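You operate a simulated robot arm through the tools that you are given. There is no shell and no other tool. Be economical: measure what you need, move in short steps, check, and stop when the job is done.

You run a simulated robot arm. Do the job below in one go: nothing can be reset, and whatever is moved stays where it is left.

Task
Top up the hot water pot from the clear jug to the FULL mark.
Fine: switch it off first; jug back, lid shut, then switch it on again; spill nothing.

Only the result counts: the job must be done as asked and must still hold three seconds after the hand-in. Knocking over, shifting, dropping, spilling or breaking anything else fails it. A push-on lid holds only when it is set on centred and level and pressed home; a screw cap is set on level and turned clockwise until tight.

Robot
A 7-joint arm with a two-finger parallel gripper, fixed in place. Base frame: the origin is at the foot of the arm, x ahead of it, y to its left, z up; the work surface is at about z = 800. Lengths are in mm, angles in rad, forces in N, time in s.
With the tool pointing down near the work surface it reaches from about 340 to 780 mm from the base axis. Its first joint turns from -2.897 to 2.897 rad. Payload 3.91 kg.
Tool frame: the origin (TCP) lies between the finger pads and is the grasp point; the fingertips stand 30 mm ahead of it; z points along the fingers, y is the line along which they close. Largest opening 110 mm; finger width 20, thickness 10; the body of the gripper, 48 by 112 mm, starts 55 mm behind the TCP.
Orientation is that of the tool frame in the base frame, as [roll, pitch, yaw] about the fixed x, y, z axes, in that order (R = Rz(yaw) Ry(pitch) Rx(roll)). With the fingers straight down and closing along the base's y, the tool's x points along the base's -x, its y along +y and its z along -z.

Tools
- The arm moves only by the tool play_rows. Its argument "steps" is a list of rows, each a list of 7 numbers: the shift along the tool's x, y, z in units of 20 mm (1.0 is 20 mm), then the turn, a rotation vector about the tool's x, y, z in units of 8 degrees (1.0 is 8 degrees), then the gripper command, from -1 (fully open) to 1 (shut), values between in proportion. In form: [[dx, dy, dz, wx, wy, wz, grip], ...]. A call has 1 to 20 rows; each row shifts and turns the commanded pose from where the row before left it, along the tool's axes as they then stand. A call with a number of a shift or a turn outside -1 to 1 is refused whole. A row lasts 0.2 s, in which the tool goes at most 50 mm and 0.15 rad; a call with a longer step from one row to the next is refused whole, and so is a gripper value outside its range. A pose out of reach is approached as far as the arm can. The call stops where the force on the tool passes 40 N (or 10 N more than at its start, if that is more) or the arm is blocked; 0.2 s more then pass. Each finger travels about 153 mm/s and halts on what it meets, pressing with about 22 N; the grip force reading is that of the motor and also rises with nothing between the fingers. The clock runs only during rows and for 0.2 s after the last one: add rows that do not move to give the fingers time. The reply holds the time, the measured pose of the TCP, the force on the tool along the base axes, the opening and the grip force, in the units named above and with some noise.
- Cameras (640 x 400 px; columns grow to the right, rows downward): "scene" is fixed at [52.1, -502.5, 1539.3]; the picture's right is [0.60, -0.80, 0.00], its down [-0.35, -0.26, -0.90] and it looks along [0.72, 0.54, -0.44] (base axes); focal length 283 px, centre (320, 200). "wrist" rides on the gripper at [-36, 0, -57] in the tool frame; the picture's right is [0.00, -1.00, 0.00], its down [0.97, 0.00, -0.24] and it looks along [0.24, 0.00, 0.97] (tool axes); focal length 218 px, centre (320, 200). There is no depth. A picture from a camera that has moved, and an enlarged one, comes with that camera's place and axes in the base frame and with its lens. The place of the scene camera against the robot may be out by one fixed shift of up to 25 mm in any direction.
- capture(camera): a new picture of that camera. It takes no simulated time.
- slide_trunk(by): slides the trunk up (or, below 0, down) by that many mm; the arm rides with it, the base frame stays. It gives what a move gives, with no picture.
- close_up(camera, box): a new picture of the part [left, top, right, bottom] of that camera's present view, enlarged. It takes no simulated time.
- sign_off(): hands the job in; it is judged then, once.

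Work in short steps. Places have to be worked out from the pictures, the camera data and where the tool is seen: move nearer, look again, correct. Check each grasp and each placing, and mend what went wrong. You have 120 turns and 64 pictures in all, those below and enlarged ones among them. Open the gripper and draw the arm clear of the work before you hand the job in, unless the task says otherwise; then end with one line.

The tools are called after ">>>" by a JSON object that holds its "api" and its "payload". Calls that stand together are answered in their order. play_rows: Moves the arm, as the interface text tells. Its arguments: {"type":"object","properties":{"steps":{"type":"array"}},"required":["steps"]} The other tools are called the same way: slide_trunk (by) slides the trunk up or down; capture (camera) takes a picture; close_up (camera, box) takes an enlarged picture of a part of a camera's view; sign_off () hands the job in.

At the start:

```text
time: 0.0
eef_pos: [408.9, 44.7, 1394.5]
orientation: [3.141, 0.001, 3.14]
ft_force: [0.6, 0.2, 0.1]
gripper_width: 110.2
gripper_force: 0.1
trunk travel left (down, up): [-550.0, 60.0]
```

scene: 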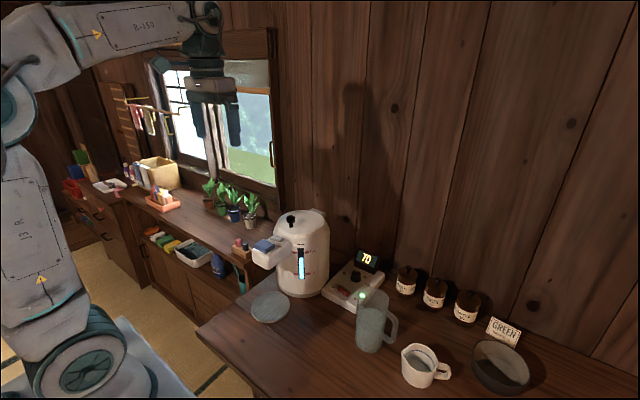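
wrist: 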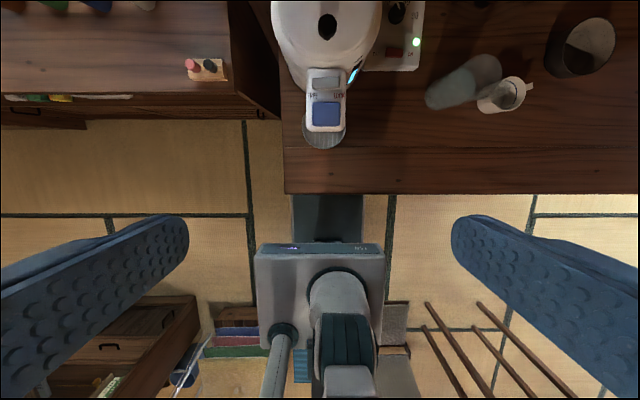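

I start by enlarging the pot, the switch box and the jug to understand their parts.

>>> {"api": "close_up", "payload": {"camera": "scene", "box": [240, 190, 400, 330]}}

>>> {"api": "close_up", "payload": {"camera": "scene", "box": [320, 240, 480, 390]}}

>>> {"api": "close_up", "payload": {"camera": "wrist", "box": [260, 0, 540, 160]}}

```text
2.86 times, centred on (320, 260) of scene
camera zoom: at [52.1, -502.5, 1539.3], right [0.6, -0.8, 0.0], down [-0.35, -0.26, -0.9], along [0.72, 0.54, -0.44], focal length 809 px, centre (320, 29)
```

zoom: 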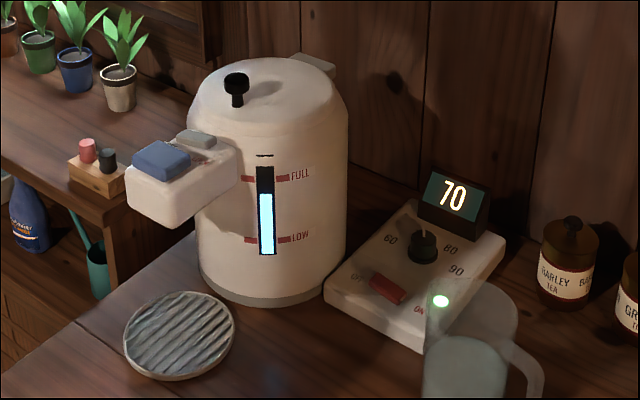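

```text
2.67 times, centred on (400, 315) of scene
camera zoom: at [52.1, -502.5, 1539.3], right [0.6, -0.8, 0.0], down [-0.35, -0.26, -0.9], along [0.72, 0.54, -0.44], focal length 755 px, centre (107, -107)
```

zoom: 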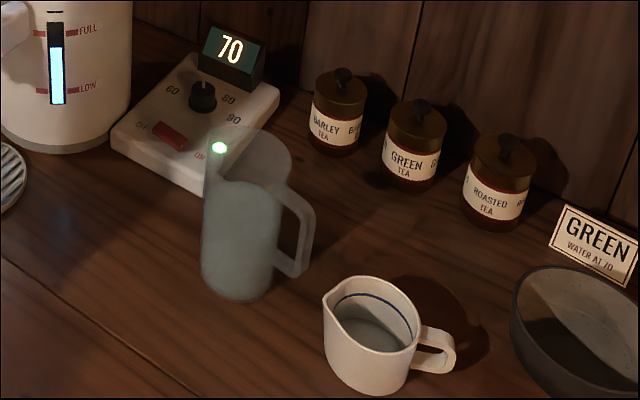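

```text
2.29 times, centred on (400, 80) of wrist
camera zoom: at [444.9, 44.7, 1452.5], right [0.0, -1.0, 0.0], down [-0.97, 0.0, 0.24], along [-0.24, 0.0, -0.97], focal length 499 px, centre (137, 474)
```

zoom: 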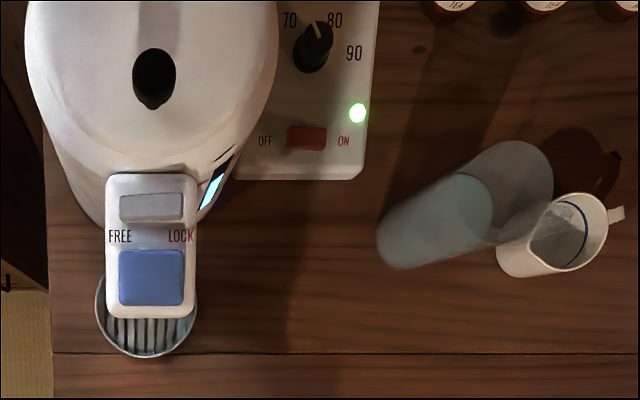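

The lid knob seems to be near (608, 35, 1098), the rocker near (664, -137, 855) and the jug near (574, -282). I move to about (560, -140, 1200) for a closer look and to close the fingers for pressing.

>>> {"api": "play_rows", "payload": {"steps": [[-0.4, -0.92, 0.97, 0, 0, 0, 1], [-0.4, -0.92, 0.97, 0, 0, 0, 1], [-0.4, -0.92, 0.97, 0, 0, 0, 1], [-0.4, -0.92, 0.97, 0, 0, 0, 1], [-0.4, -0.92, 0.97, 0, 0, 0, 1], [-0.4, -0.92, 0.97, 0, 0, 0, 1], [-0.4, -0.92, 0.97, 0, 0, 0, 1], [-0.4, -0.92, 0.97, 0, 0, 0, 1], [-0.4, -0.92, 0.97, 0, 0, 0, 1], [-0.4, -0.92, 0.97, 0, 0, 0, 1]]}}

>>> {"api": "capture", "payload": {"camera": "wrist"}}

>>> {"api": "capture", "payload": {"camera": "scene"}}

```text
time: 2.2
eef_pos: [489.4, -140.8, 1200.9]
orientation: [3.141, 0.0, -3.141]
ft_force: [0.7, 0.5, -0.3]
gripper_width: 0.0
gripper_force: 22.2
trunk travel left (down, up): [-550.0, 60.0]
```

```text
58 pictures are left
camera wrist: at [524.9, -142.1, 1258.3], right [0.0, -1.0, 0.0], down [-0.97, 0.0, 0.24], along [-0.24, 0.0, -0.97], focal length 218 px, centre (320, 200)
```

wrist: 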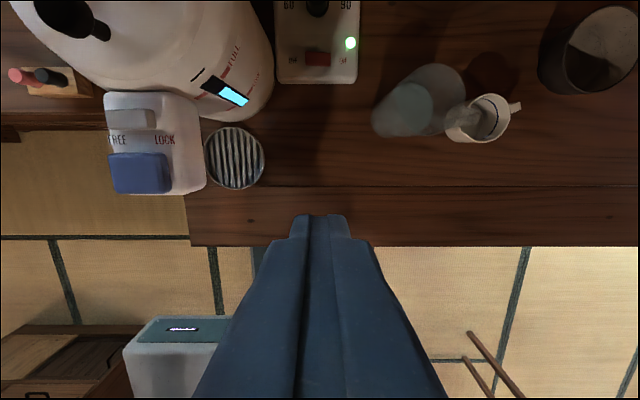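

```text
57 pictures are left
```

scene: 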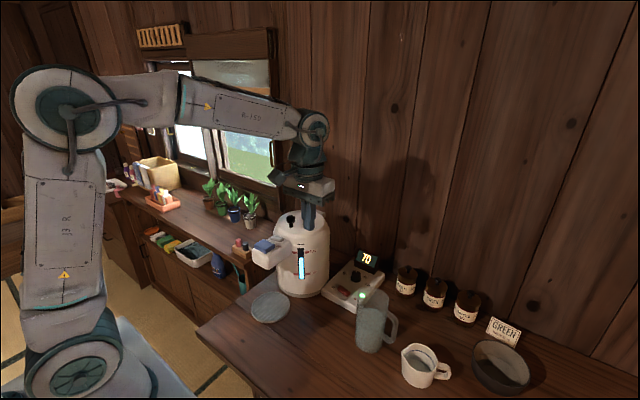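

The rocker is at about (663, -137, 855), with OFF toward +y, and the pot wall is close to it. I rotate the hand 90° so its narrow side faces the pot.

>>> {"api": "play_rows", "payload": {"steps": [[0, 0, 0, 0, 0, 0.9375, 1], [0, 0, 0, 0, 0, 0.9375, 1], [0, 0, 0, 0, 0, 0.9375, 1], [0, 0, 0, 0, 0, 0.9375, 1], [0, 0, 0, 0, 0, 0.9375, 1], [0, 0, 0, 0, 0, 0.9375, 1], [0, 0, 0, 0, 0, 0.9375, 1], [0, 0, 0, 0, 0, 0.9375, 1], [0, 0, 0, 0, 0, 0.9375, 1], [0, 0, 0, 0, 0, 0.9375, 1], [0, 0, 0, 0, 0, 0.9375, 1], [0, 0, 0, 0, 0, 0.9375, 1]]}}

```text
time: 4.8
eef_pos: [489.5, -139.5, 1200.8]
orientation: [-3.14, 0.002, 1.569]
ft_force: [0.2, -0.2, 0.1]
gripper_width: 0.0
gripper_force: 22.0
trunk travel left (down, up): [-550.0, 60.0]
```

Rotation worked. I move over the rocker at about z = 960 and look.

>>> {"api": "play_rows", "payload": {"steps": [[0.02, 0.73, 1, 0, 0, 0, 1], [0.02, 0.73, 1, 0, 0, 0, 1], [0.02, 0.73, 1, 0, 0, 0, 1], [0.02, 0.73, 1, 0, 0, 0, 1], [0.02, 0.73, 1, 0, 0, 0, 1], [0.02, 0.73, 1, 0, 0, 0, 1], [0.02, 0.73, 1, 0, 0, 0, 1], [0.02, 0.73, 1, 0, 0, 0, 1], [0.02, 0.73, 1, 0, 0, 0, 1], [0.02, 0.73, 1, 0, 0, 0, 1], [0.02, 0.73, 1, 0, 0, 0, 1], [0.02, 0.73, 1, 0, 0, 0, 1]]}}

>>> {"api": "capture", "payload": {"camera": "wrist"}}

>>> {"api": "close_up", "payload": {"camera": "scene", "box": [260, 170, 420, 310]}}

```text
time: 7.4
eef_pos: [665.2, -136.0, 961.3]
orientation: [3.142, 0.001, 1.569]
ft_force: [0.4, 0.9, 0.0]
gripper_width: 0.1
gripper_force: 21.6
trunk travel left (down, up): [-550.0, 60.0]
```

```text
56 pictures are left
camera wrist: at [665.6, -172.7, 1018.2], right [-1.0, 0.0, 0.0], down [0.0, 0.97, 0.24], along [0.0, 0.24, -0.97], focal length 218 px, centre (320, 200)
```

wrist: 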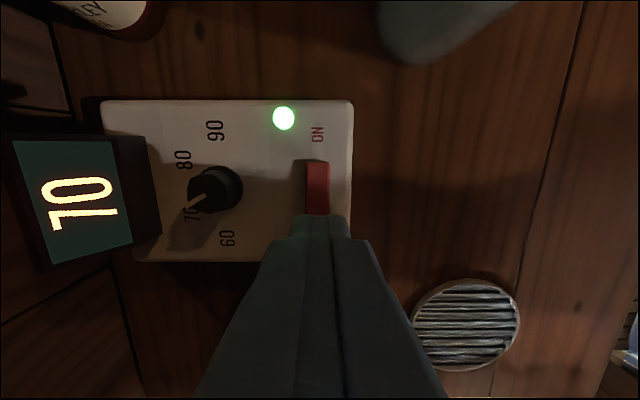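

```text
2.86 times, centred on (340, 240) of scene
camera zoom: at [52.1, -502.5, 1539.3], right [0.6, -0.8, 0.0], down [-0.35, -0.26, -0.9], along [0.72, 0.54, -0.44], focal length 809 px, centre (263, 86)
```

zoom: 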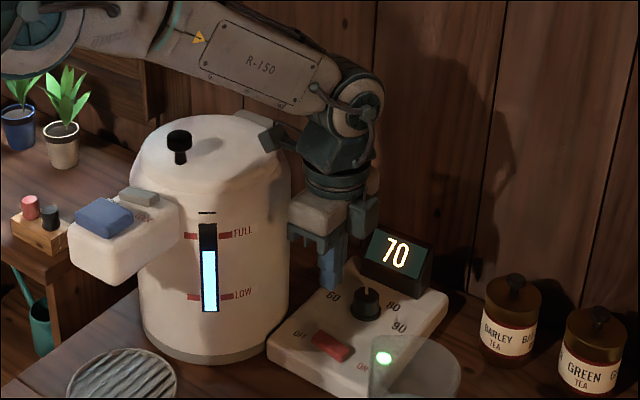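

The rocker runs from about y = -160 to -118, so I aim at its OFF end (y ≈ -123) and press down gently.

>>> {"api": "play_rows", "payload": {"steps": [[0.65, 0, 0, 0, 0, 0, 1], [0, 0, 1, 0, 0, 0, 1], [0, 0, 1, 0, 0, 0, 1], [0, 0, 0.9, 0, 0, 0, 1], [0, 0, 0.2, 0, 0, 0, 1], [0, 0, 0.2, 0, 0, 0, 1], [0, 0, 0.2, 0, 0, 0, 1], [0, 0, 0.2, 0, 0, 0, 1], [0, 0, 0.2, 0, 0, 0, 1]]}}

>>> {"api": "capture", "payload": {"camera": "wrist"}}

```text
time: 8.1
eef_pos: [667.9, -121.1, 946.4]
orientation: [3.119, -0.002, 1.563]
ft_force: [-6.0, -0.2, 17.8]
gripper_width: 0.0
gripper_force: 21.4
trunk travel left (down, up): [-550.0, 60.0]
stopped in row 3: the force on the tool passed its limit (the readings are from after the stop); the commanded pose is now the measured one
```

```text
54 pictures are left
camera wrist: at [666.3, -158.3, 1003.5], right [-1.0, 0.01, -0.02], down [0.0, 0.97, 0.24], along [0.02, 0.24, -0.97], focal length 218 px, centre (320, 200)
```

wrist: 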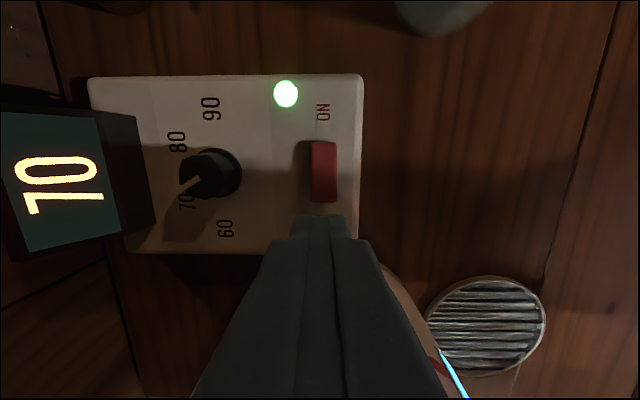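

Contact came too early (fingertip still at 916), so something up the arm touched. I check the scene view.

>>> {"api": "close_up", "payload": {"camera": "scene", "box": [240, 150, 400, 290]}}

```text
2.86 times, centred on (320, 220) of scene
camera zoom: at [52.1, -502.5, 1539.3], right [0.6, -0.8, 0.0], down [-0.35, -0.26, -0.9], along [0.72, 0.54, -0.44], focal length 809 px, centre (320, 143)
```

zoom: 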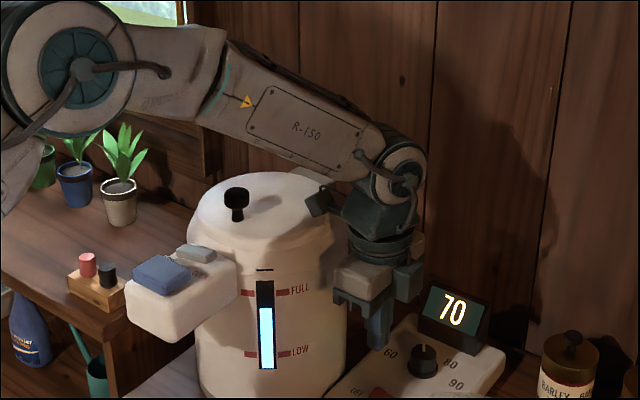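

A wrist block touched the pot's dome. I back up and tilt the hand 30° so its upper part leans away from the pot (toward -y).

>>> {"api": "play_rows", "payload": {"steps": [[0, 0, -1, 0.16, 0, 0, 1], [0, 0, -1, 0, 0, 0, 1], [-0.5, 0, -1, 0, 0, 0, 1], [0, 0, 0, 0, 0.94, 0, 1], [0, 0, 0, 0, 0.94, 0, 1], [0, 0, 0, 0, 0.94, 0, 1], [0, 0, 0, 0, 0.94, 0, 1]]}}

>>> {"api": "close_up", "payload": {"camera": "scene", "box": [240, 150, 400, 290]}}

```text
time: 9.7
eef_pos: [669.8, -132.8, 1002.8]
orientation: [-3.136, -0.53, 1.563]
ft_force: [1.1, 0.2, 0.3]
gripper_width: 0.0
gripper_force: 21.8
trunk travel left (down, up): [-550.0, 60.0]
```

```text
2.86 times, centred on (320, 220) of scene
camera zoom: at [52.1, -502.5, 1539.3], right [0.6, -0.8, 0.0], down [-0.35, -0.26, -0.9], along [0.72, 0.54, -0.44], focal length 809 px, centre (320, 143)
```

zoom: 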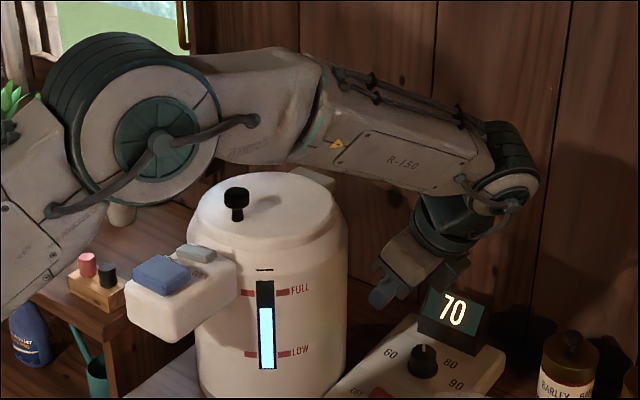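

The tilt cleared the dome. Now I lower straight down onto the OFF end, slowing at the end.

>>> {"api": "play_rows", "payload": {"steps": [[-0.505, 0, 0.863, 0, 0, 0, 1], [-0.505, 0, 0.863, 0, 0, 0, 1], [-0.505, 0, 0.863, 0, 0, 0, 1], [-0.505, 0, 0.863, 0, 0, 0, 1], [-0.505, 0, 0.863, 0, 0, 0, 1]]}}

>>> {"api": "capture", "payload": {"camera": "wrist"}}

>>> {"api": "close_up", "payload": {"camera": "scene", "box": [280, 210, 440, 310]}}

```text
time: 10.9
eef_pos: [668.3, -133.0, 901.5]
orientation: [-3.136, -0.526, 1.561]
ft_force: [0.6, -0.2, -0.4]
gripper_width: 0.0
gripper_force: 21.7
trunk travel left (down, up): [-550.0, 60.0]
```

```text
51 pictures are left
camera wrist: at [668.4, -193.0, 933.3], right [-1.0, 0.01, 0.0], down [0.01, 0.72, 0.7], along [0.0, 0.7, -0.72], focal length 218 px, centre (320, 200)
```

wrist: 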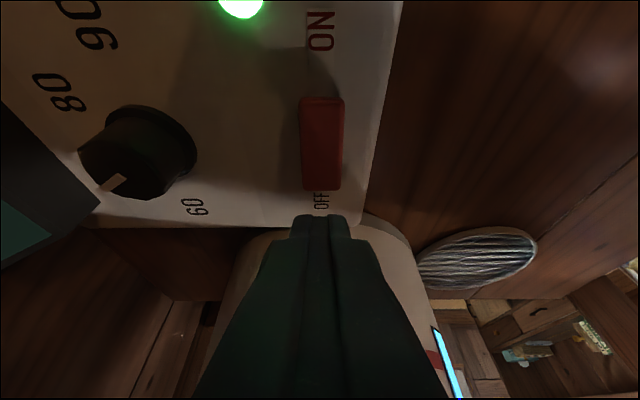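

```text
4.00 times, centred on (360, 260) of scene
camera zoom: at [52.1, -502.5, 1539.3], right [0.6, -0.8, 0.0], down [-0.35, -0.26, -0.9], along [0.72, 0.54, -0.44], focal length 1132 px, centre (160, -40)
```

zoom: 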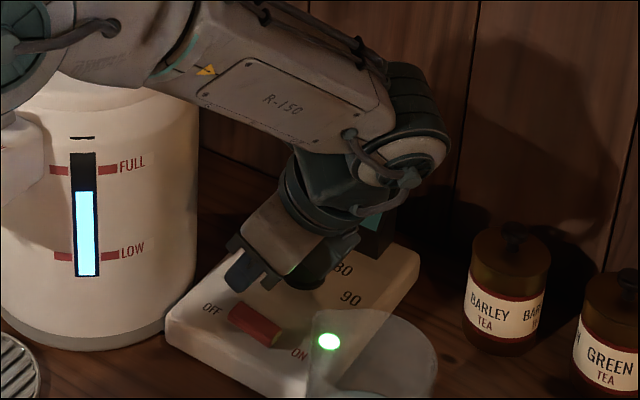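

The OFF end of the rocker is near y = -118 with the tip about 15 mm above it. I shift slightly to +y and press in small steps.

>>> {"api": "play_rows", "payload": {"steps": [[0.17, 0, 0.1, 0, 0, 0, 1], [-0.1, 0, 0.173, 0, 0, 0, 1], [-0.1, 0, 0.173, 0, 0, 0, 1], [-0.1, 0, 0.173, 0, 0, 0, 1], [-0.1, 0, 0.173, 0, 0, 0, 1], [-0.1, 0, 0.173, 0, 0, 0, 1], [-0.1, 0, 0.173, 0, 0, 0, 1]]}}

>>> {"api": "capture", "payload": {"camera": "wrist"}}

```text
time: 12.5
eef_pos: [670.0, -127.4, 879.2]
orientation: [-3.135, -0.526, 1.561]
ft_force: [0.0, 1.0, -0.1]
gripper_width: 0.0
gripper_force: 22.1
trunk travel left (down, up): [-550.0, 60.0]
```

```text
49 pictures are left
camera wrist: at [668.9, -188.2, 909.8], right [-1.0, 0.01, 0.0], down [0.01, 0.72, 0.7], along [0.0, 0.7, -0.72], focal length 218 px, centre (320, 200)
```

wrist: 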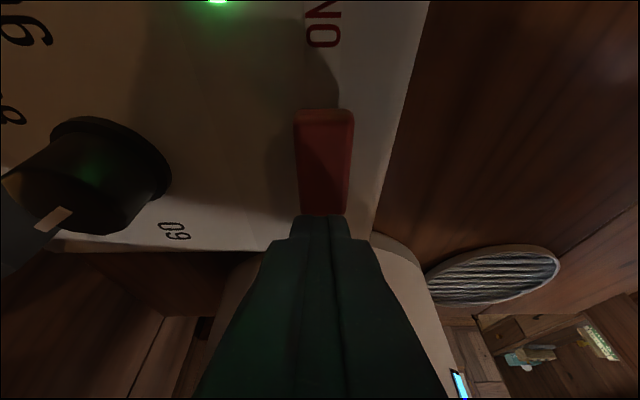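

Still no contact; triangulation puts the rocker top around z = 842, so I continue down in 3 mm steps.

>>> {"api": "play_rows", "payload": {"steps": [[-0.075, 0, 0.13, 0, 0, 0, 1], [-0.075, 0, 0.13, 0, 0, 0, 1], [-0.075, 0, 0.13, 0, 0, 0, 1], [-0.075, 0, 0.13, 0, 0, 0, 1]]}}

>>> {"api": "close_up", "payload": {"camera": "scene", "box": [280, 210, 440, 310]}}

```text
time: 13.6
eef_pos: [672.7, -126.4, 875.1]
orientation: [3.133, -0.526, 1.57]
ft_force: [-2.9, -1.6, 16.4]
gripper_width: 0.1
gripper_force: 21.6
trunk travel left (down, up): [-550.0, 60.0]
stopped in row 4: the force on the tool passed its limit (the readings are from after the stop); the commanded pose is now the measured one
```

```text
4.00 times, centred on (360, 260) of scene
camera zoom: at [52.1, -502.5, 1539.3], right [0.6, -0.8, 0.0], down [-0.35, -0.26, -0.9], along [0.72, 0.54, -0.44], focal length 1132 px, centre (160, -40)
```

zoom: 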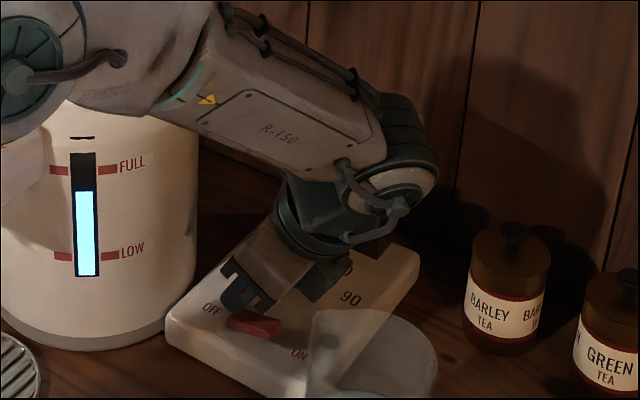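

The green light has gone out. I back off upward and confirm.

>>> {"api": "play_rows", "payload": {"steps": [[0.5, 0, -0.86, 0, 0, 0, 1], [0.5, 0, -0.86, 0, 0, 0, 1], [0.5, 0, -0.86, 0, 0, 0, 1], [0.5, 0, -0.86, 0, 0, 0, 1], [0.5, 0, -0.86, 0, 0, 0, 1], [0, 0, -1, 0, -0.94, 0, 1], [0, 0, -1, 0, -0.94, 0, 1], [0, 0, -1, 0, -0.94, 0, 1], [0, 0, -1, 0, -0.94, 0, 1], [0, 0, -1, 0, 0, 0, 1], [0, 0, -1, 0, 0, 0, 1], [0, 0, -1, 0, 0, 0, 1], [0, 0, -1, 0, 0, 0, 1], [0, 0, -1, 0, 0, 0, 1]]}}

>>> {"api": "capture", "payload": {"camera": "wrist"}}

>>> {"api": "close_up", "payload": {"camera": "scene", "box": [240, 190, 400, 310]}}

```text
time: 16.6
eef_pos: [671.7, -155.3, 1144.4]
orientation: [3.138, -0.002, 1.566]
ft_force: [-0.1, 0.3, -0.5]
gripper_width: 0.1
gripper_force: 22.2
trunk travel left (down, up): [-550.0, 60.0]
```

```text
47 pictures are left
camera wrist: at [670.2, -191.2, 1201.5], right [-1.0, 0.01, 0.0], down [0.0, 0.97, 0.24], along [0.0, 0.24, -0.97], focal length 218 px, centre (320, 200)
```

wrist: 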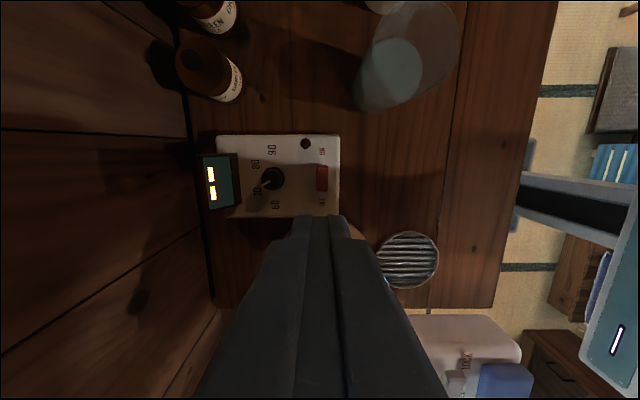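

```text
3.33 times, centred on (320, 250) of scene
camera zoom: at [52.1, -502.5, 1539.3], right [0.6, -0.8, 0.0], down [-0.35, -0.26, -0.9], along [0.72, 0.54, -0.44], focal length 943 px, centre (320, 33)
```

zoom: 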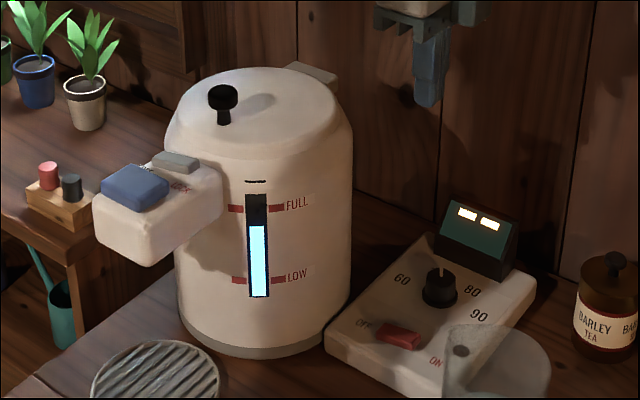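

The heater is off (light out, display "--"). Next comes the lid: the knob is at about (614, 34) on the front and the hinge is at the rear (+x). I turn the hand back, raise it and move in front of and above the knob.

>>> {"api": "play_rows", "payload": {"steps": [[0, 0, -0.33, 0, 0, -0.9375, -0.1], [0, 0, -0.33, 0, 0, -0.9375, -0.1], [0, 0, -0.33, 0, 0, -0.9375, -0.1], [0, 0, -0.33, 0, 0, -0.9375, -0.1], [0, 0, -0.33, 0, 0, -0.9375, -0.1], [0, 0, -0.33, 0, 0, -0.9375, -0.1], [0, 0, -0.33, 0, 0, -0.9375, -0.1], [0, 0, -0.33, 0, 0, -0.9375, -0.1], [0, 0, -0.33, 0, 0, -0.9375, -0.1], [0, 0, -0.33, 0, 0, -0.9375, -0.1], [0, 0, -0.33, 0, 0, -0.9375, -0.1], [0, 0, -0.33, 0, 0, -0.9375, -0.1], [0.95, 1, 0, 0, 0, 0, -0.1], [0.95, 1, 0, 0, 0, 0, -0.1], [0.95, 1, 0, 0, 0, 0, -0.1], [0.95, 1, 0, 0, 0, 0, -0.1], [0.95, 1, 0, 0, 0, 0, -0.1], [0.95, 1, 0, 0, 0, 0, -0.1], [0.95, 1, 0, 0, 0, 0, -0.1], [0.95, 1, 0, 0, 0, 0, -0.1]]}}

>>> {"api": "play_rows", "payload": {"steps": [[0, 0.8, 0, 0, -0.98, 0, -0.1], [0, 0.7, 0, 0, -0.98, 0, -0.1], [0, 0, 0, 0, -0.98, 0, -0.1], [0, 0, 0, 0, -0.98, 0, -0.1], [0, 0, 0, 0, -0.98, 0, -0.1], [0, 0, 0, 0, -0.98, 0, -0.1], [0, 0, 0, 0, -0.98, 0, -0.1]]}}

>>> {"api": "capture", "payload": {"camera": "wrist"}}

>>> {"api": "capture", "payload": {"camera": "scene"}}

```text
time: 20.8
eef_pos: [519.7, 7.9, 1225.3]
orientation: [3.14, 0.004, 3.135]
ft_force: [-0.3, -0.8, 0.0]
gripper_width: 60.7
gripper_force: 0.1
trunk travel left (down, up): [-550.0, 60.0]
```

```text
time: 22.4
eef_pos: [519.9, 37.6, 1225.4]
orientation: [3.138, 0.964, 3.134]
ft_force: [-0.5, 0.2, -0.3]
gripper_width: 60.7
gripper_force: 0.0
trunk travel left (down, up): [-550.0, 60.0]
```

```text
45 pictures are left
camera wrist: at [492.8, 37.1, 1287.1], right [0.0, -1.0, 0.0], down [-0.75, 0.0, -0.66], along [0.66, 0.0, -0.75], focal length 218 px, centre (320, 200)
```

wrist: 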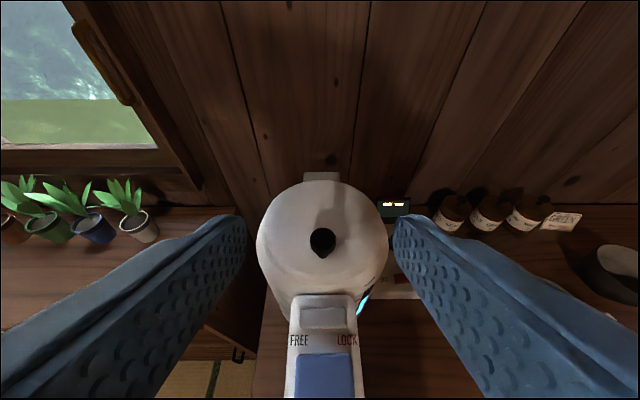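

```text
44 pictures are left
```

scene: 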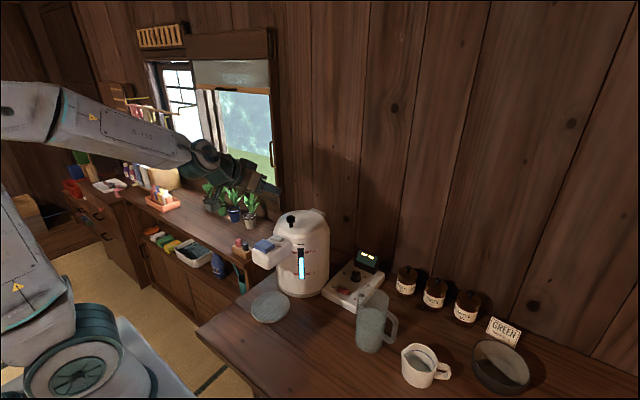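

The knob is at about (618, 35, 1078) and the hinge at x ≈ 750. I approach it along the tilted tool direction and stop just short.

>>> {"api": "play_rows", "payload": {"steps": [[0.885, -0.03, 0.9, 0, 0, 0, -0.1], [0.885, -0.03, 0.9, 0, 0, 0, -0.1], [0.885, -0.03, 0.9, 0, 0, 0, -0.1], [0.885, -0.03, 0.9, 0, 0, 0, -0.1], [0, 0, 0.9, 0, 0, 0, -0.1], [0, 0, 0.9, 0, 0, 0, -0.1], [0, 0, 0.6, 0, 0, 0, -0.1]]}}

>>> {"api": "capture", "payload": {"camera": "wrist"}}

>>> {"api": "close_up", "payload": {"camera": "scene", "box": [210, 150, 370, 290]}}

```text
time: 24.0
eef_pos: [577.1, 38.0, 1097.4]
orientation: [3.138, 0.963, 3.132]
ft_force: [0.4, 0.4, -0.3]
gripper_width: 60.5
gripper_force: 0.0
trunk travel left (down, up): [-550.0, 60.0]
```

```text
43 pictures are left
camera wrist: at [550.8, 35.2, 1159.4], right [0.0, -1.0, 0.0], down [-0.75, 0.01, -0.66], along [0.66, 0.0, -0.75], focal length 218 px, centre (320, 200)
```

wrist: 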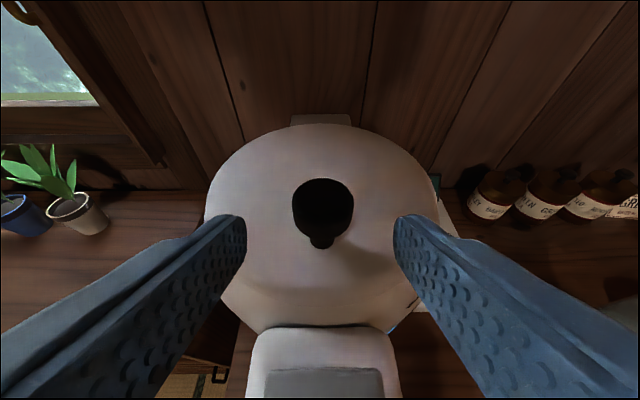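

```text
2.86 times, centred on (290, 220) of scene
camera zoom: at [52.1, -502.5, 1539.3], right [0.6, -0.8, 0.0], down [-0.35, -0.26, -0.9], along [0.72, 0.54, -0.44], focal length 809 px, centre (406, 143)
```

zoom: 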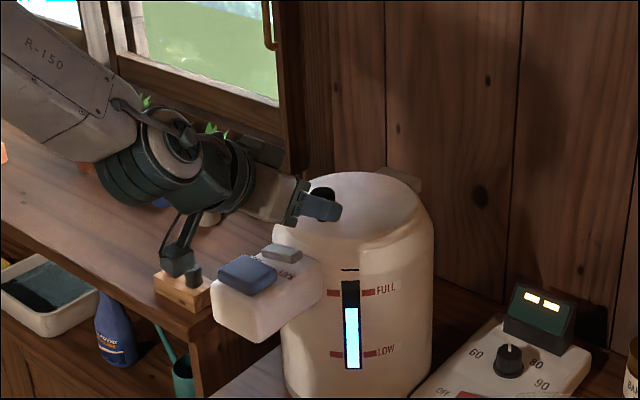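

The knob is centred between the fingers. I advance 28 mm and close on it.

>>> {"api": "play_rows", "payload": {"steps": [[0, 0, 0.7, 0, 0, 0, -0.1], [0, 0, 0.7, 0, 0, 0, -0.1], [0, 0, 0, 0, 0, 0, 1], [0, 0, 0, 0, 0, 0, 1], [0, 0, 0, 0, 0, 0, 1]]}}

>>> {"api": "close_up", "payload": {"camera": "scene", "box": [230, 170, 350, 270]}}

```text
time: 25.2
eef_pos: [600.9, 35.1, 1082.1]
orientation: [3.137, 0.96, 3.133]
ft_force: [0.8, -2.5, -3.1]
gripper_width: 27.1
gripper_force: 44.9
trunk travel left (down, up): [-550.0, 60.0]
```

```text
4.00 times, centred on (290, 220) of scene
camera zoom: at [52.1, -502.5, 1539.3], right [0.6, -0.8, 0.0], down [-0.35, -0.26, -0.9], along [0.72, 0.54, -0.44], focal length 1132 px, centre (440, 120)
```

zoom: 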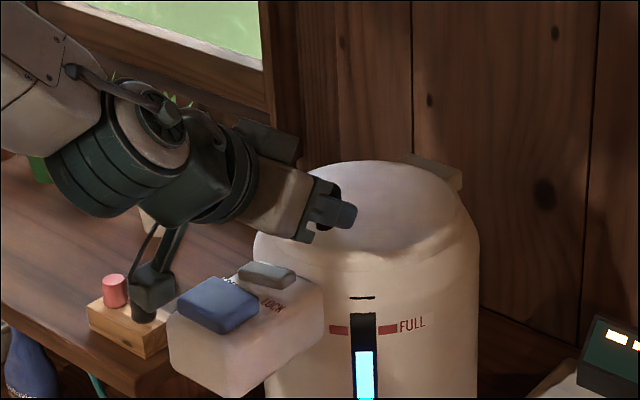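

Grip reads 27 mm on the knob. I start swinging the lid up about the hinge (about 17° first), watching the force.

>>> {"api": "play_rows", "payload": {"steps": [[-0.731, 0, -0.237, 0, 0.716, 0, 1], [-0.731, 0, -0.237, 0, 0.716, 0, 1], [-0.731, 0, -0.237, 0, 0.716, 0, 1]]}}

>>> {"api": "close_up", "payload": {"camera": "scene", "box": [230, 150, 350, 250]}}

```text
time: 26.0
eef_pos: [609.8, 34.6, 1106.4]
orientation: [3.099, 0.775, 3.128]
ft_force: [-10.5, -26.8, -3.6]
gripper_width: 27.3
gripper_force: 45.3
out of reach, approached as far as the arm can: row 2, 3
trunk travel left (down, up): [-550.0, 60.0]
```

```text
4.00 times, centred on (290, 200) of scene
camera zoom: at [52.1, -502.5, 1539.3], right [0.6, -0.8, 0.0], down [-0.35, -0.26, -0.9], along [0.72, 0.54, -0.44], focal length 1132 px, centre (440, 200)
```

zoom: 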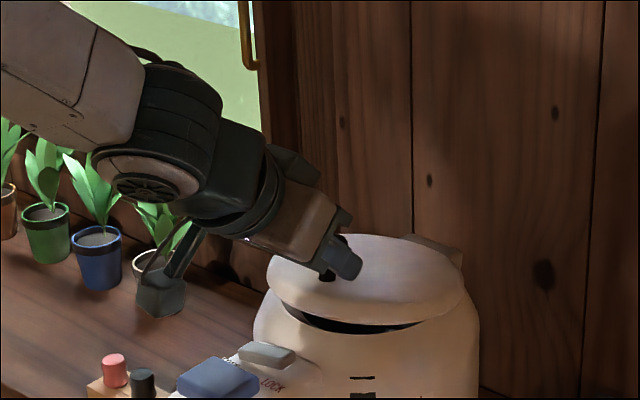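

The lid is opening but the arm reports a reach limit. I hold a moment and see the settled state.

>>> {"api": "play_rows", "payload": {"steps": [[0, 0, 0, 0, 0, 0, 1], [0, 0, 0, 0, 0, 0, 1]]}}

>>> {"api": "capture", "payload": {"camera": "scene"}}

```text
time: 26.6
eef_pos: [611.2, 34.4, 1108.6]
orientation: [3.097, 0.776, 3.127]
ft_force: [-13.6, -33.6, -4.3]
gripper_width: 27.2
gripper_force: 44.6
trunk travel left (down, up): [-550.0, 60.0]
```

```text
39 pictures are left
```

scene: 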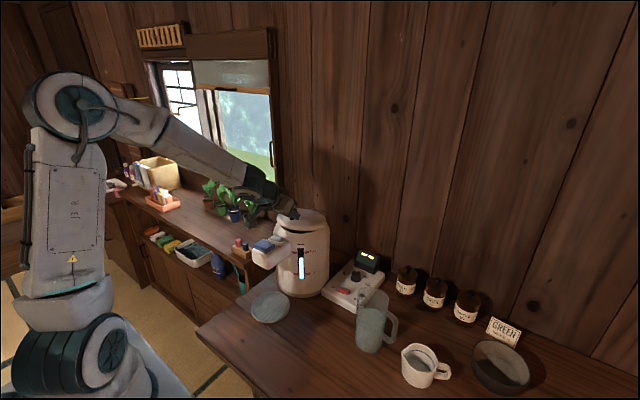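

I ease the commanded orientation back to the measured one to unload the side force.

>>> {"api": "play_rows", "payload": {"steps": [[0, 0, 0, 0, -0.8, 0, 1], [0, 0, 0, 0, 0, 0, 1]]}}

```text
time: 27.2
eef_pos: [611.3, 34.6, 1108.0]
orientation: [3.082, 0.83, 3.12]
ft_force: [-10.9, -39.9, -4.8]
gripper_width: 27.0
gripper_force: 45.4
out of reach, approached as far as the arm can: row 1
trunk travel left (down, up): [-550.0, 60.0]
```

The load is increasing, so I release the knob to free the arm and see how it settles and whether the lid stays.

>>> {"api": "play_rows", "payload": {"steps": [[0, 0, 0, 0, 0, 0, 0.2], [0, 0, 0, 0, 0, 0, -0.1], [0, 0, 0, 0, 0, 0, -0.1]]}}

>>> {"api": "capture", "payload": {"camera": "wrist"}}

>>> {"api": "close_up", "payload": {"camera": "scene", "box": [190, 130, 350, 270]}}

```text
time: 28.0
eef_pos: [612.5, 46.8, 1108.1]
orientation: [3.079, 0.828, 3.132]
ft_force: [0.3, -0.4, -0.8]
gripper_width: 60.5
gripper_force: 0.1
trunk travel left (down, up): [-550.0, 60.0]
```

```text
38 pictures are left
camera wrist: at [593.8, 42.6, 1172.8], right [0.04, -1.0, -0.04], down [-0.83, -0.01, -0.55], along [0.55, 0.06, -0.83], focal length 218 px, centre (320, 200)
```

wrist: 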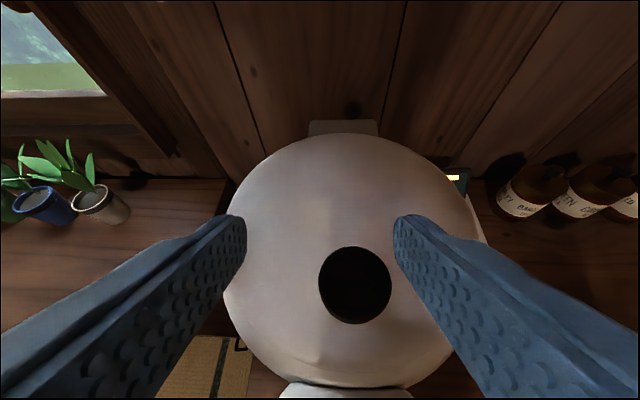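

```text
2.86 times, centred on (270, 200) of scene
camera zoom: at [52.1, -502.5, 1539.3], right [0.6, -0.8, 0.0], down [-0.35, -0.26, -0.9], along [0.72, 0.54, -0.44], focal length 809 px, centre (463, 200)
```

zoom: 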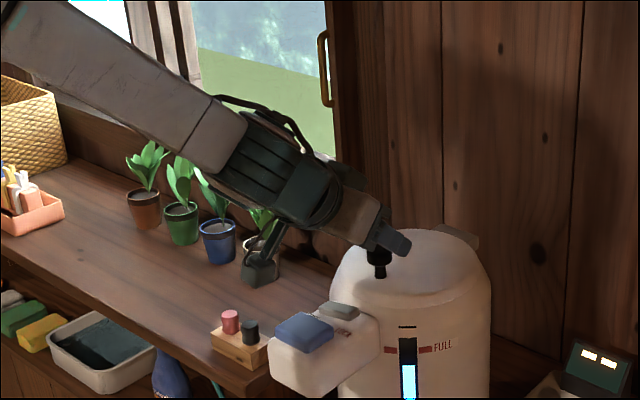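

The lid fell shut, so it needs to pass vertical to stay open, and the arm posture is strained because the shoulder is too high. I retract and straighten the hand, then lower the trunk.

>>> {"api": "play_rows", "payload": {"steps": [[0, 0, -0.8, 0, 0, 0, -0.1], [0, 0, -1, 0, 0, 0, -0.1], [0, 0, -1, 0, 0, 0, -0.1], [0, 0, -1, 0, 0, 0, -0.1], [0, 0, -1, 0, 0, 0, -0.1], [0, 0, -1, 0, 0.7, 0, -0.1], [0, 0, -1, 0, 0.7, 0, -0.1], [0, 0, -1, 0, 0.7, 0, -0.1], [0, 0, -1, 0, 0.7, 0, -0.1], [0, 0, -1, 0, 0.7, 0, -0.1], [0, 0, -1, 0, 0.7, 0, -0.1], [0, 0, -1, 0, 0.7, 0, -0.1], [0, 0, -1, 0, 0.7, 0, -0.1], [0, 0, -1, 0, 0, 0, -0.1], [0, 0, -1, 0, 0, 0, -0.1]]}}

>>> {"api": "capture", "payload": {"camera": "scene"}}

```text
time: 31.2
eef_pos: [466.6, 32.5, 1351.7]
orientation: [3.099, 0.047, -3.107]
ft_force: [-0.5, 0.0, -0.6]
gripper_width: 60.6
gripper_force: 0.1
trunk travel left (down, up): [-550.0, 60.0]
```

```text
36 pictures are left
```

scene: 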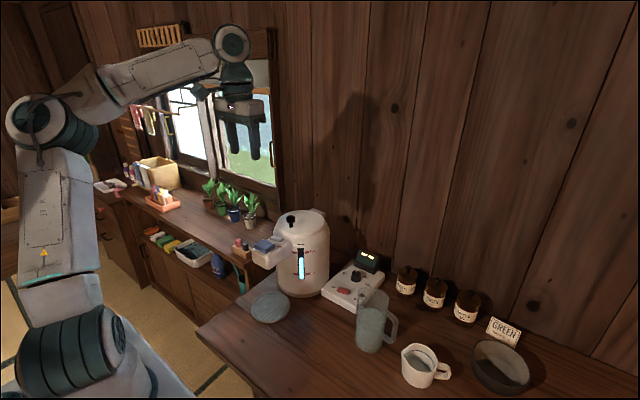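

The pot is unmoved. I raise the hand 100 mm, then lower the trunk 300 mm.

>>> {"api": "play_rows", "payload": {"steps": [[0, 0, -1, 0, -0.34, 0, -0.1], [0.5, 0, -1, 0, 0, 0, -0.1], [0.5, 0, -1, 0, 0, 0, -0.1], [0.5, 0, -1, 0, 0, 0, -0.1], [0.5, 0, -1, 0, 0, 0, -0.1]]}}

>>> {"api": "slide_trunk", "payload": {"by": -300}}

```text
time: 32.4
eef_pos: [417.9, 25.9, 1447.4]
orientation: [3.1, 0.093, -3.11]
ft_force: [0.3, -0.3, 0.2]
gripper_width: 60.4
gripper_force: 0.1
trunk travel left (down, up): [-550.0, 60.0]
```

```text
time: 35.4
eef_pos: [418.9, 27.0, 1147.4]
orientation: [3.101, 0.094, -3.112]
ft_force: [0.0, 0.1, 0.5]
gripper_width: 60.6
gripper_force: 0.2
trunk travel left (down, up): [-250.0, 360.0]
```

The trunk is at -300. I correct the small misorientation, move to about x = 487, then tilt the hand to about 70° (pointing forward) for the knob.

>>> {"api": "play_rows", "payload": {"steps": [[-0.85, 0.1, -0.5, 0.29, 0, 0.22, -0.1], [-0.85, 0.1, -0.5, 0, 0, 0, -0.1], [-0.85, 0.1, -0.5, 0, 0, 0, -0.1], [-0.85, 0.1, -0.5, 0, 0, 0, -0.1], [0, 0, 0, 0, -0.898, 0, -0.1], [0, 0, 0, 0, -0.898, 0, -0.1], [0, 0, 0, 0, -0.898, 0, -0.1], [0, 0, 0, 0, -0.898, 0, -0.1], [0, 0, 0, 0, -0.898, 0, -0.1], [0, 0, 0, 0, -0.898, 0, -0.1], [0, 0, 0, 0, -0.898, 0, -0.1], [0, 0, 0, 0, -0.898, 0, -0.1], [0, 0, 0, 0, -0.898, 0, -0.1]]}}

>>> {"api": "capture", "payload": {"camera": "wrist"}}

```text
time: 38.2
eef_pos: [457.0, 25.1, 1176.1]
orientation: [3.125, 1.223, 3.116]
ft_force: [0.6, 0.7, 0.2]
gripper_width: 60.6
gripper_force: 0.0
out of reach, approached as far as the arm can: row 3, 4
trunk travel left (down, up): [-250.0, 360.0]
```

```text
35 pictures are left
camera wrist: at [416.1, 25.2, 1229.1], right [-0.01, -1.0, -0.01], down [-0.56, 0.01, -0.83], along [0.83, -0.01, -0.56], focal length 218 px, centre (320, 200)
```

wrist: 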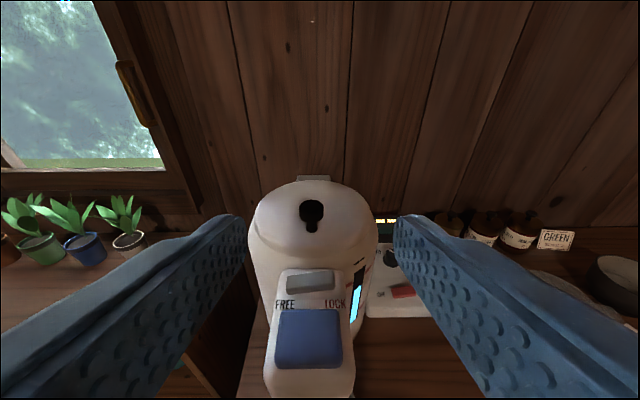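

The knob reads at (620, 35). I approach along the tool axis, straddle it and close.

>>> {"api": "play_rows", "payload": {"steps": [[0.265, 0.07, 0.875, 0, 0, 0, -0.1], [0.265, 0.07, 0.875, 0, 0, 0, -0.1], [0.265, 0.07, 0.875, 0, 0, 0, -0.1], [0.265, 0.07, 0.875, 0, 0, 0, -0.1], [0.265, 0.07, 0.875, 0, 0, 0, -0.1], [0.265, 0.07, 0.875, 0, 0, 0, -0.1], [0.265, 0.07, 0.875, 0, 0, 0, -0.1], [0.265, 0.07, 0.875, 0, 0, 0, -0.1], [0, 0, 0.7, 0, 0, 0, -0.1], [0, 0, 0.7, 0, 0, 0, -0.1], [0, 0, 0, 0, 0, 0, 1], [0, 0, 0, 0, 0, 0, 1], [0, 0, 0, 0, 0, 0, 1]]}}

>>> {"api": "capture", "payload": {"camera": "scene"}}

```text
time: 41.0
eef_pos: [600.7, 35.1, 1078.8]
orientation: [3.119, 1.222, 3.114]
ft_force: [3.3, -30.7, -3.0]
gripper_width: 27.0
gripper_force: 44.9
trunk travel left (down, up): [-250.0, 360.0]
```

```text
34 pictures are left
```

scene: 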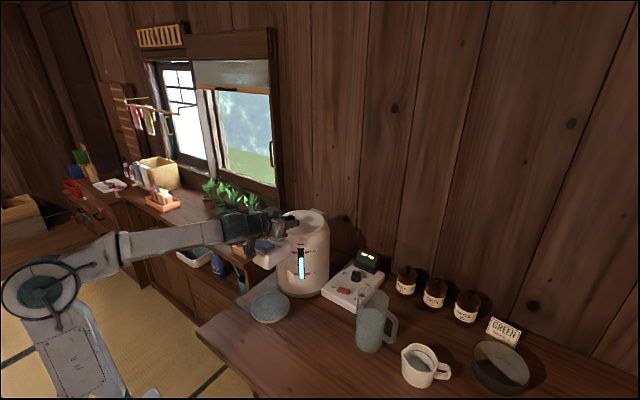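

Gripped at 27 mm, with a 30 N side load from being off-centre. I shift the command 9 mm to -y to relax it.

>>> {"api": "play_rows", "payload": {"steps": [[0, -0.45, 0, 0, 0, 0, 1], [0, 0, 0, 0, 0, 0, 1]]}}

```text
time: 41.6
eef_pos: [601.5, 34.8, 1078.7]
orientation: [3.124, 1.222, 3.132]
ft_force: [0.1, -11.9, -0.7]
gripper_width: 27.2
gripper_force: 45.0
trunk travel left (down, up): [-250.0, 360.0]
```

Better. I relax a bit more and swing the lid up the first 23° about the hinge.

>>> {"api": "play_rows", "payload": {"steps": [[0, -0.2, 0, 0, 0, 0, 1], [-0.763, 0, -0.056, 0, 0.716, 0, 1], [-0.763, 0, -0.056, 0, 0.716, 0, 1], [-0.763, 0, -0.056, 0, 0.716, 0, 1], [-0.763, 0, -0.056, 0, 0.716, 0, 1], [0, 0, 0, 0, 0, 0, 1]]}}

```text
time: 43.0
eef_pos: [626.9, 34.5, 1134.2]
orientation: [3.138, 0.82, 3.141]
ft_force: [2.4, 17.7, 2.4]
gripper_width: 27.0
gripper_force: 45.0
trunk travel left (down, up): [-250.0, 360.0]
```

The arc matches the hinge model and the forces are low. I continue to about 70°.

>>> {"api": "play_rows", "payload": {"steps": [[-0.763, 0.25, -0.056, 0, 0.716, 0, 1], [-0.763, 0, -0.056, 0, 0.716, 0, 1], [-0.763, 0, -0.056, 0, 0.716, 0, 1], [-0.763, 0, -0.056, 0, 0.716, 0, 1], [-0.763, 0, -0.056, 0, 0.716, 0, 1], [-0.763, 0, -0.056, 0, 0.716, 0, 1], [-0.763, 0, -0.056, 0, 0.716, 0, 1], [-0.763, 0, -0.056, 0, 0.716, 0, 1], [0, 0, 0, 0, 0, 0, 1]]}}

>>> {"api": "capture", "payload": {"camera": "scene"}}

```text
time: 44.1
eef_pos: [640.1, 36.3, 1146.3]
orientation: [3.141, 0.429, 3.101]
ft_force: [-14.8, -26.1, 7.0]
gripper_width: 27.0
gripper_force: 45.1
out of reach, approached as far as the arm can: row 4, 5
trunk travel left (down, up): [-250.0, 360.0]
stopped in row 5: the force on the tool passed its limit (the readings are from after the stop); the commanded pose is now the measured one
```

```text
33 pictures are left
```

scene: 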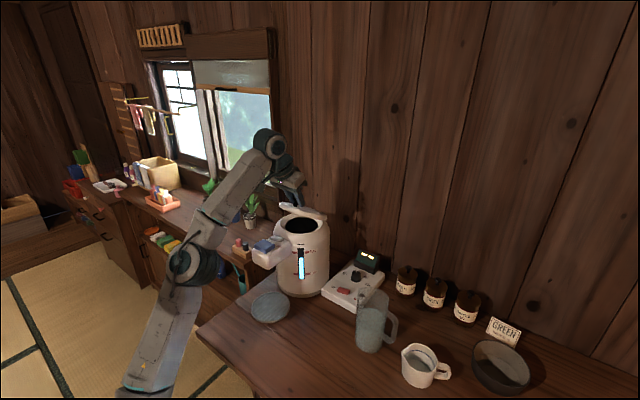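

With the trunk this low the arm runs out of reach overhead. Since the knob can pivot between the pads, I'll lower the lid closed with constant tilt, then redo this with the trunk high and a steep hand.

>>> {"api": "play_rows", "payload": {"steps": [[0, -0.2, 0, 0, 0, 0, 1], [0.49, 0, 0.23, 0, 0, 0, 1], [0.49, 0, 0.23, 0, 0, 0, 1], [0.43, 0, 0.35, 0, 0, 0, 1], [0.43, 0, 0.35, 0, 0, 0, 1], [0.35, 0, 0.41, 0, 0, 0, 1], [0.35, 0, 0.41, 0, 0, 0, 1]]}}

```text
time: 45.7
eef_pos: [614.8, 34.3, 1086.9]
orientation: [-3.139, 0.428, 3.106]
ft_force: [1.4, -37.6, -2.4]
gripper_width: 27.2
gripper_force: 44.7
trunk travel left (down, up): [-250.0, 360.0]
stopped in row 7: the force on the tool passed its limit (the readings are from after the stop); the commanded pose is now the measured one
```

The lid is closed again. I release and back off along the tool axis, then raise the trunk to the top.

>>> {"api": "play_rows", "payload": {"steps": [[0, 0, 0, 0, 0, 0, -0.1], [0, 0, 0, 0, 0, 0, -0.1], [0, 0, -0.8, 0, 0, 0, -0.1], [0, 0, -1, 0, 0, 0, -0.1], [0, 0, -1, 0, 0, 0, -0.1], [0, 0, -1, 0, 0, 0, -0.1], [0, 0, -1, 0, 0, 0, -0.1]]}}

>>> {"api": "slide_trunk", "payload": {"by": 330}}

```text
time: 47.3
eef_pos: [577.0, 49.1, 1172.9]
orientation: [-3.137, 0.428, 3.121]
ft_force: [-0.5, 0.0, 0.4]
gripper_width: 60.5
gripper_force: 0.1
trunk travel left (down, up): [-250.0, 360.0]
```

```text
time: 50.6
eef_pos: [577.1, 48.2, 1502.9]
orientation: [-3.138, 0.428, 3.122]
ft_force: [-0.7, -0.2, -0.4]
gripper_width: 60.5
gripper_force: 0.1
trunk travel left (down, up): [-580.0, 30.0]
```

Now I come down to a standoff 60 mm before the knob with the hand at about 25° tilt.

>>> {"api": "play_rows", "payload": {"steps": [[0.394, -0.037, 0.916, 0, 0, 0, -0.1], [0.394, -0.037, 0.916, 0, 0, 0, -0.1], [0.394, -0.037, 0.916, 0, 0, 0, -0.1], [0.394, -0.037, 0.916, 0, 0, 0, -0.1], [0.394, -0.037, 0.916, 0, 0, 0, -0.1], [0.394, -0.037, 0.916, 0, 0, 0, -0.1], [0.394, -0.037, 0.916, 0, 0, 0, -0.1], [0.394, -0.037, 0.916, 0, 0, 0, -0.1], [0.394, -0.037, 0.916, 0, 0, 0, -0.1], [0.394, -0.037, 0.916, 0, 0, 0, -0.1], [0.394, -0.037, 0.916, 0, 0, 0, -0.1], [0.394, -0.037, 0.916, 0, 0, 0, -0.1], [0.394, -0.037, 0.916, 0, 0, 0, -0.1], [0.394, -0.037, 0.916, 0, 0, 0, -0.1], [0.394, -0.037, 0.916, 0, 0, 0, -0.1], [0.394, -0.037, 0.916, 0, 0, 0, -0.1], [0.394, -0.037, 0.916, 0, 0, 0, -0.1], [0.394, -0.037, 0.916, 0, 0, 0, -0.1]]}}

>>> {"api": "capture", "payload": {"camera": "wrist"}}

```text
time: 54.4
eef_pos: [585.1, 35.0, 1141.7]
orientation: [-3.136, 0.428, 3.12]
ft_force: [0.7, -0.6, -0.3]
gripper_width: 60.5
gripper_force: 0.1
trunk travel left (down, up): [-580.0, 30.0]
```

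```text
32 pictures are left
camera wrist: at [592.4, 34.3, 1208.9], right [-0.02, -1.0, 0.0], down [-0.98, 0.02, -0.18], along [0.18, -0.01, -0.98], focal length 218 px, centre (320, 200)
```

wrist: 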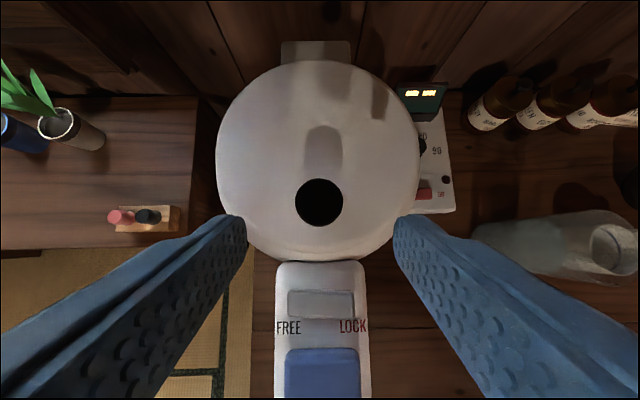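

The posture is clean and the knob is centred. I advance 55 mm and close.

>>> {"api": "play_rows", "payload": {"steps": [[0, 0, 0.9, 0, 0, 0, -0.1], [0, 0, 0.9, 0, 0, 0, -0.1], [0, 0, 0.95, 0, 0, 0, -0.1], [0, 0, 0, 0, 0, 0, 1], [0, 0, 0, 0, 0, 0, 1], [0, 0, 0, 0, 0, 0, 1]]}}

```text
time: 55.8
eef_pos: [608.0, 35.1, 1093.8]
orientation: [-3.14, 0.429, 3.121]
ft_force: [3.6, -2.0, -2.1]
gripper_width: 26.9
gripper_force: 45.0
trunk travel left (down, up): [-580.0, 30.0]
```

Clean grip, low force. I swing the lid up 40° by translating the TCP along the arc with constant tilt.

>>> {"api": "play_rows", "payload": {"steps": [[-0.626, 0, -0.741, 0, 0, 0, 1], [-0.723, 0, -0.646, 0, 0, 0, 1], [-0.806, 0, -0.54, 0, 0, 0, 1], [-0.873, 0, -0.422, 0, 0, 0, 1], [-0.924, 0, -0.297, 0, 0, 0, 1], [0, 0, 0, 0, 0, 0, 1]]}}

>>> {"api": "close_up", "payload": {"camera": "scene", "box": [220, 130, 380, 250]}}

```text
time: 57.2
eef_pos: [656.0, 34.8, 1174.1]
orientation: [-3.137, 0.427, 3.12]
ft_force: [-5.5, 7.8, -5.6]
gripper_width: 26.9
gripper_force: 45.1
trunk travel left (down, up): [-580.0, 30.0]
```

```text
3.33 times, centred on (300, 190) of scene
camera zoom: at [52.1, -502.5, 1539.3], right [0.6, -0.8, 0.0], down [-0.35, -0.26, -0.9], along [0.72, 0.54, -0.44], focal length 943 px, centre (387, 233)
```

zoom: 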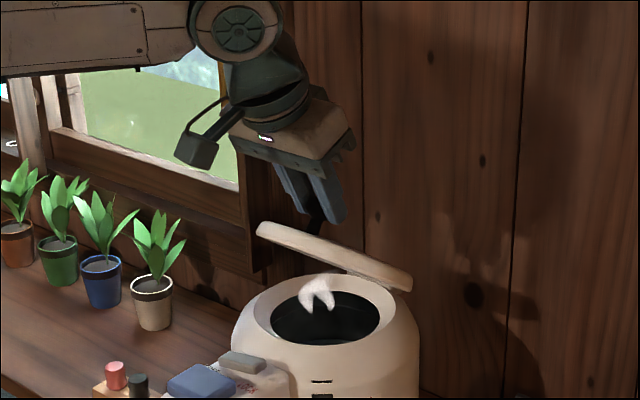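

The lid is at about 40° and tracking well. I continue to about 64°, gradually making the hand steeper.

>>> {"api": "play_rows", "payload": {"steps": [[-0.956, 0, -0.165, 0, 0.25, 0, 1], [-0.968, 0, -0.064, 0, 0.25, 0, 1], [-0.969, 0, 0.037, 0, 0.25, 0, 1], [0, 0, 0, 0, 0, 0, 1]]}}

```text
time: 58.2
eef_pos: [708.3, 34.8, 1201.0]
orientation: [-3.136, 0.327, 3.123]
ft_force: [-6.7, 8.4, 7.9]
gripper_width: 27.1
gripper_force: 44.7
trunk travel left (down, up): [-580.0, 30.0]
```

Still within reach. I go on to 80°.

>>> {"api": "play_rows", "payload": {"steps": [[-0.96, 0, 0.138, 0, 0.25, 0, 1], [-0.94, 0, 0.238, 0, 0.25, 0, 1], [0, 0, 0, 0, 0, 0, 1]]}}

>>> {"api": "close_up", "payload": {"camera": "scene", "box": [220, 110, 380, 250]}}

```text
time: 59.0
eef_pos: [744.8, 34.5, 1206.4]
orientation: [-3.137, 0.259, 3.123]
ft_force: [-3.9, 13.4, 23.3]
gripper_width: 27.2
gripper_force: 45.2
trunk travel left (down, up): [-580.0, 30.0]
```

```text
2.86 times, centred on (300, 180) of scene
camera zoom: at [52.1, -502.5, 1539.3], right [0.6, -0.8, 0.0], down [-0.35, -0.26, -0.9], along [0.72, 0.54, -0.44], focal length 809 px, centre (377, 257)
```

zoom: 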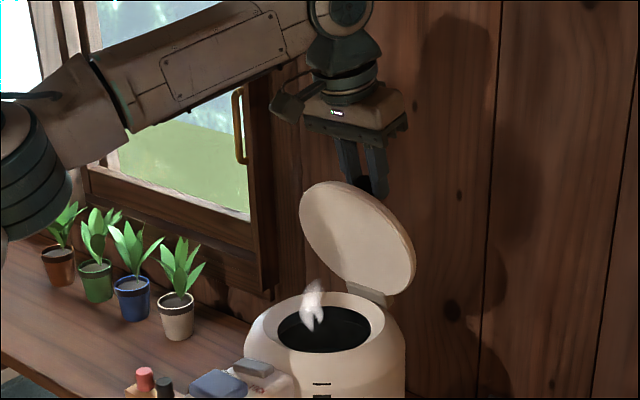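

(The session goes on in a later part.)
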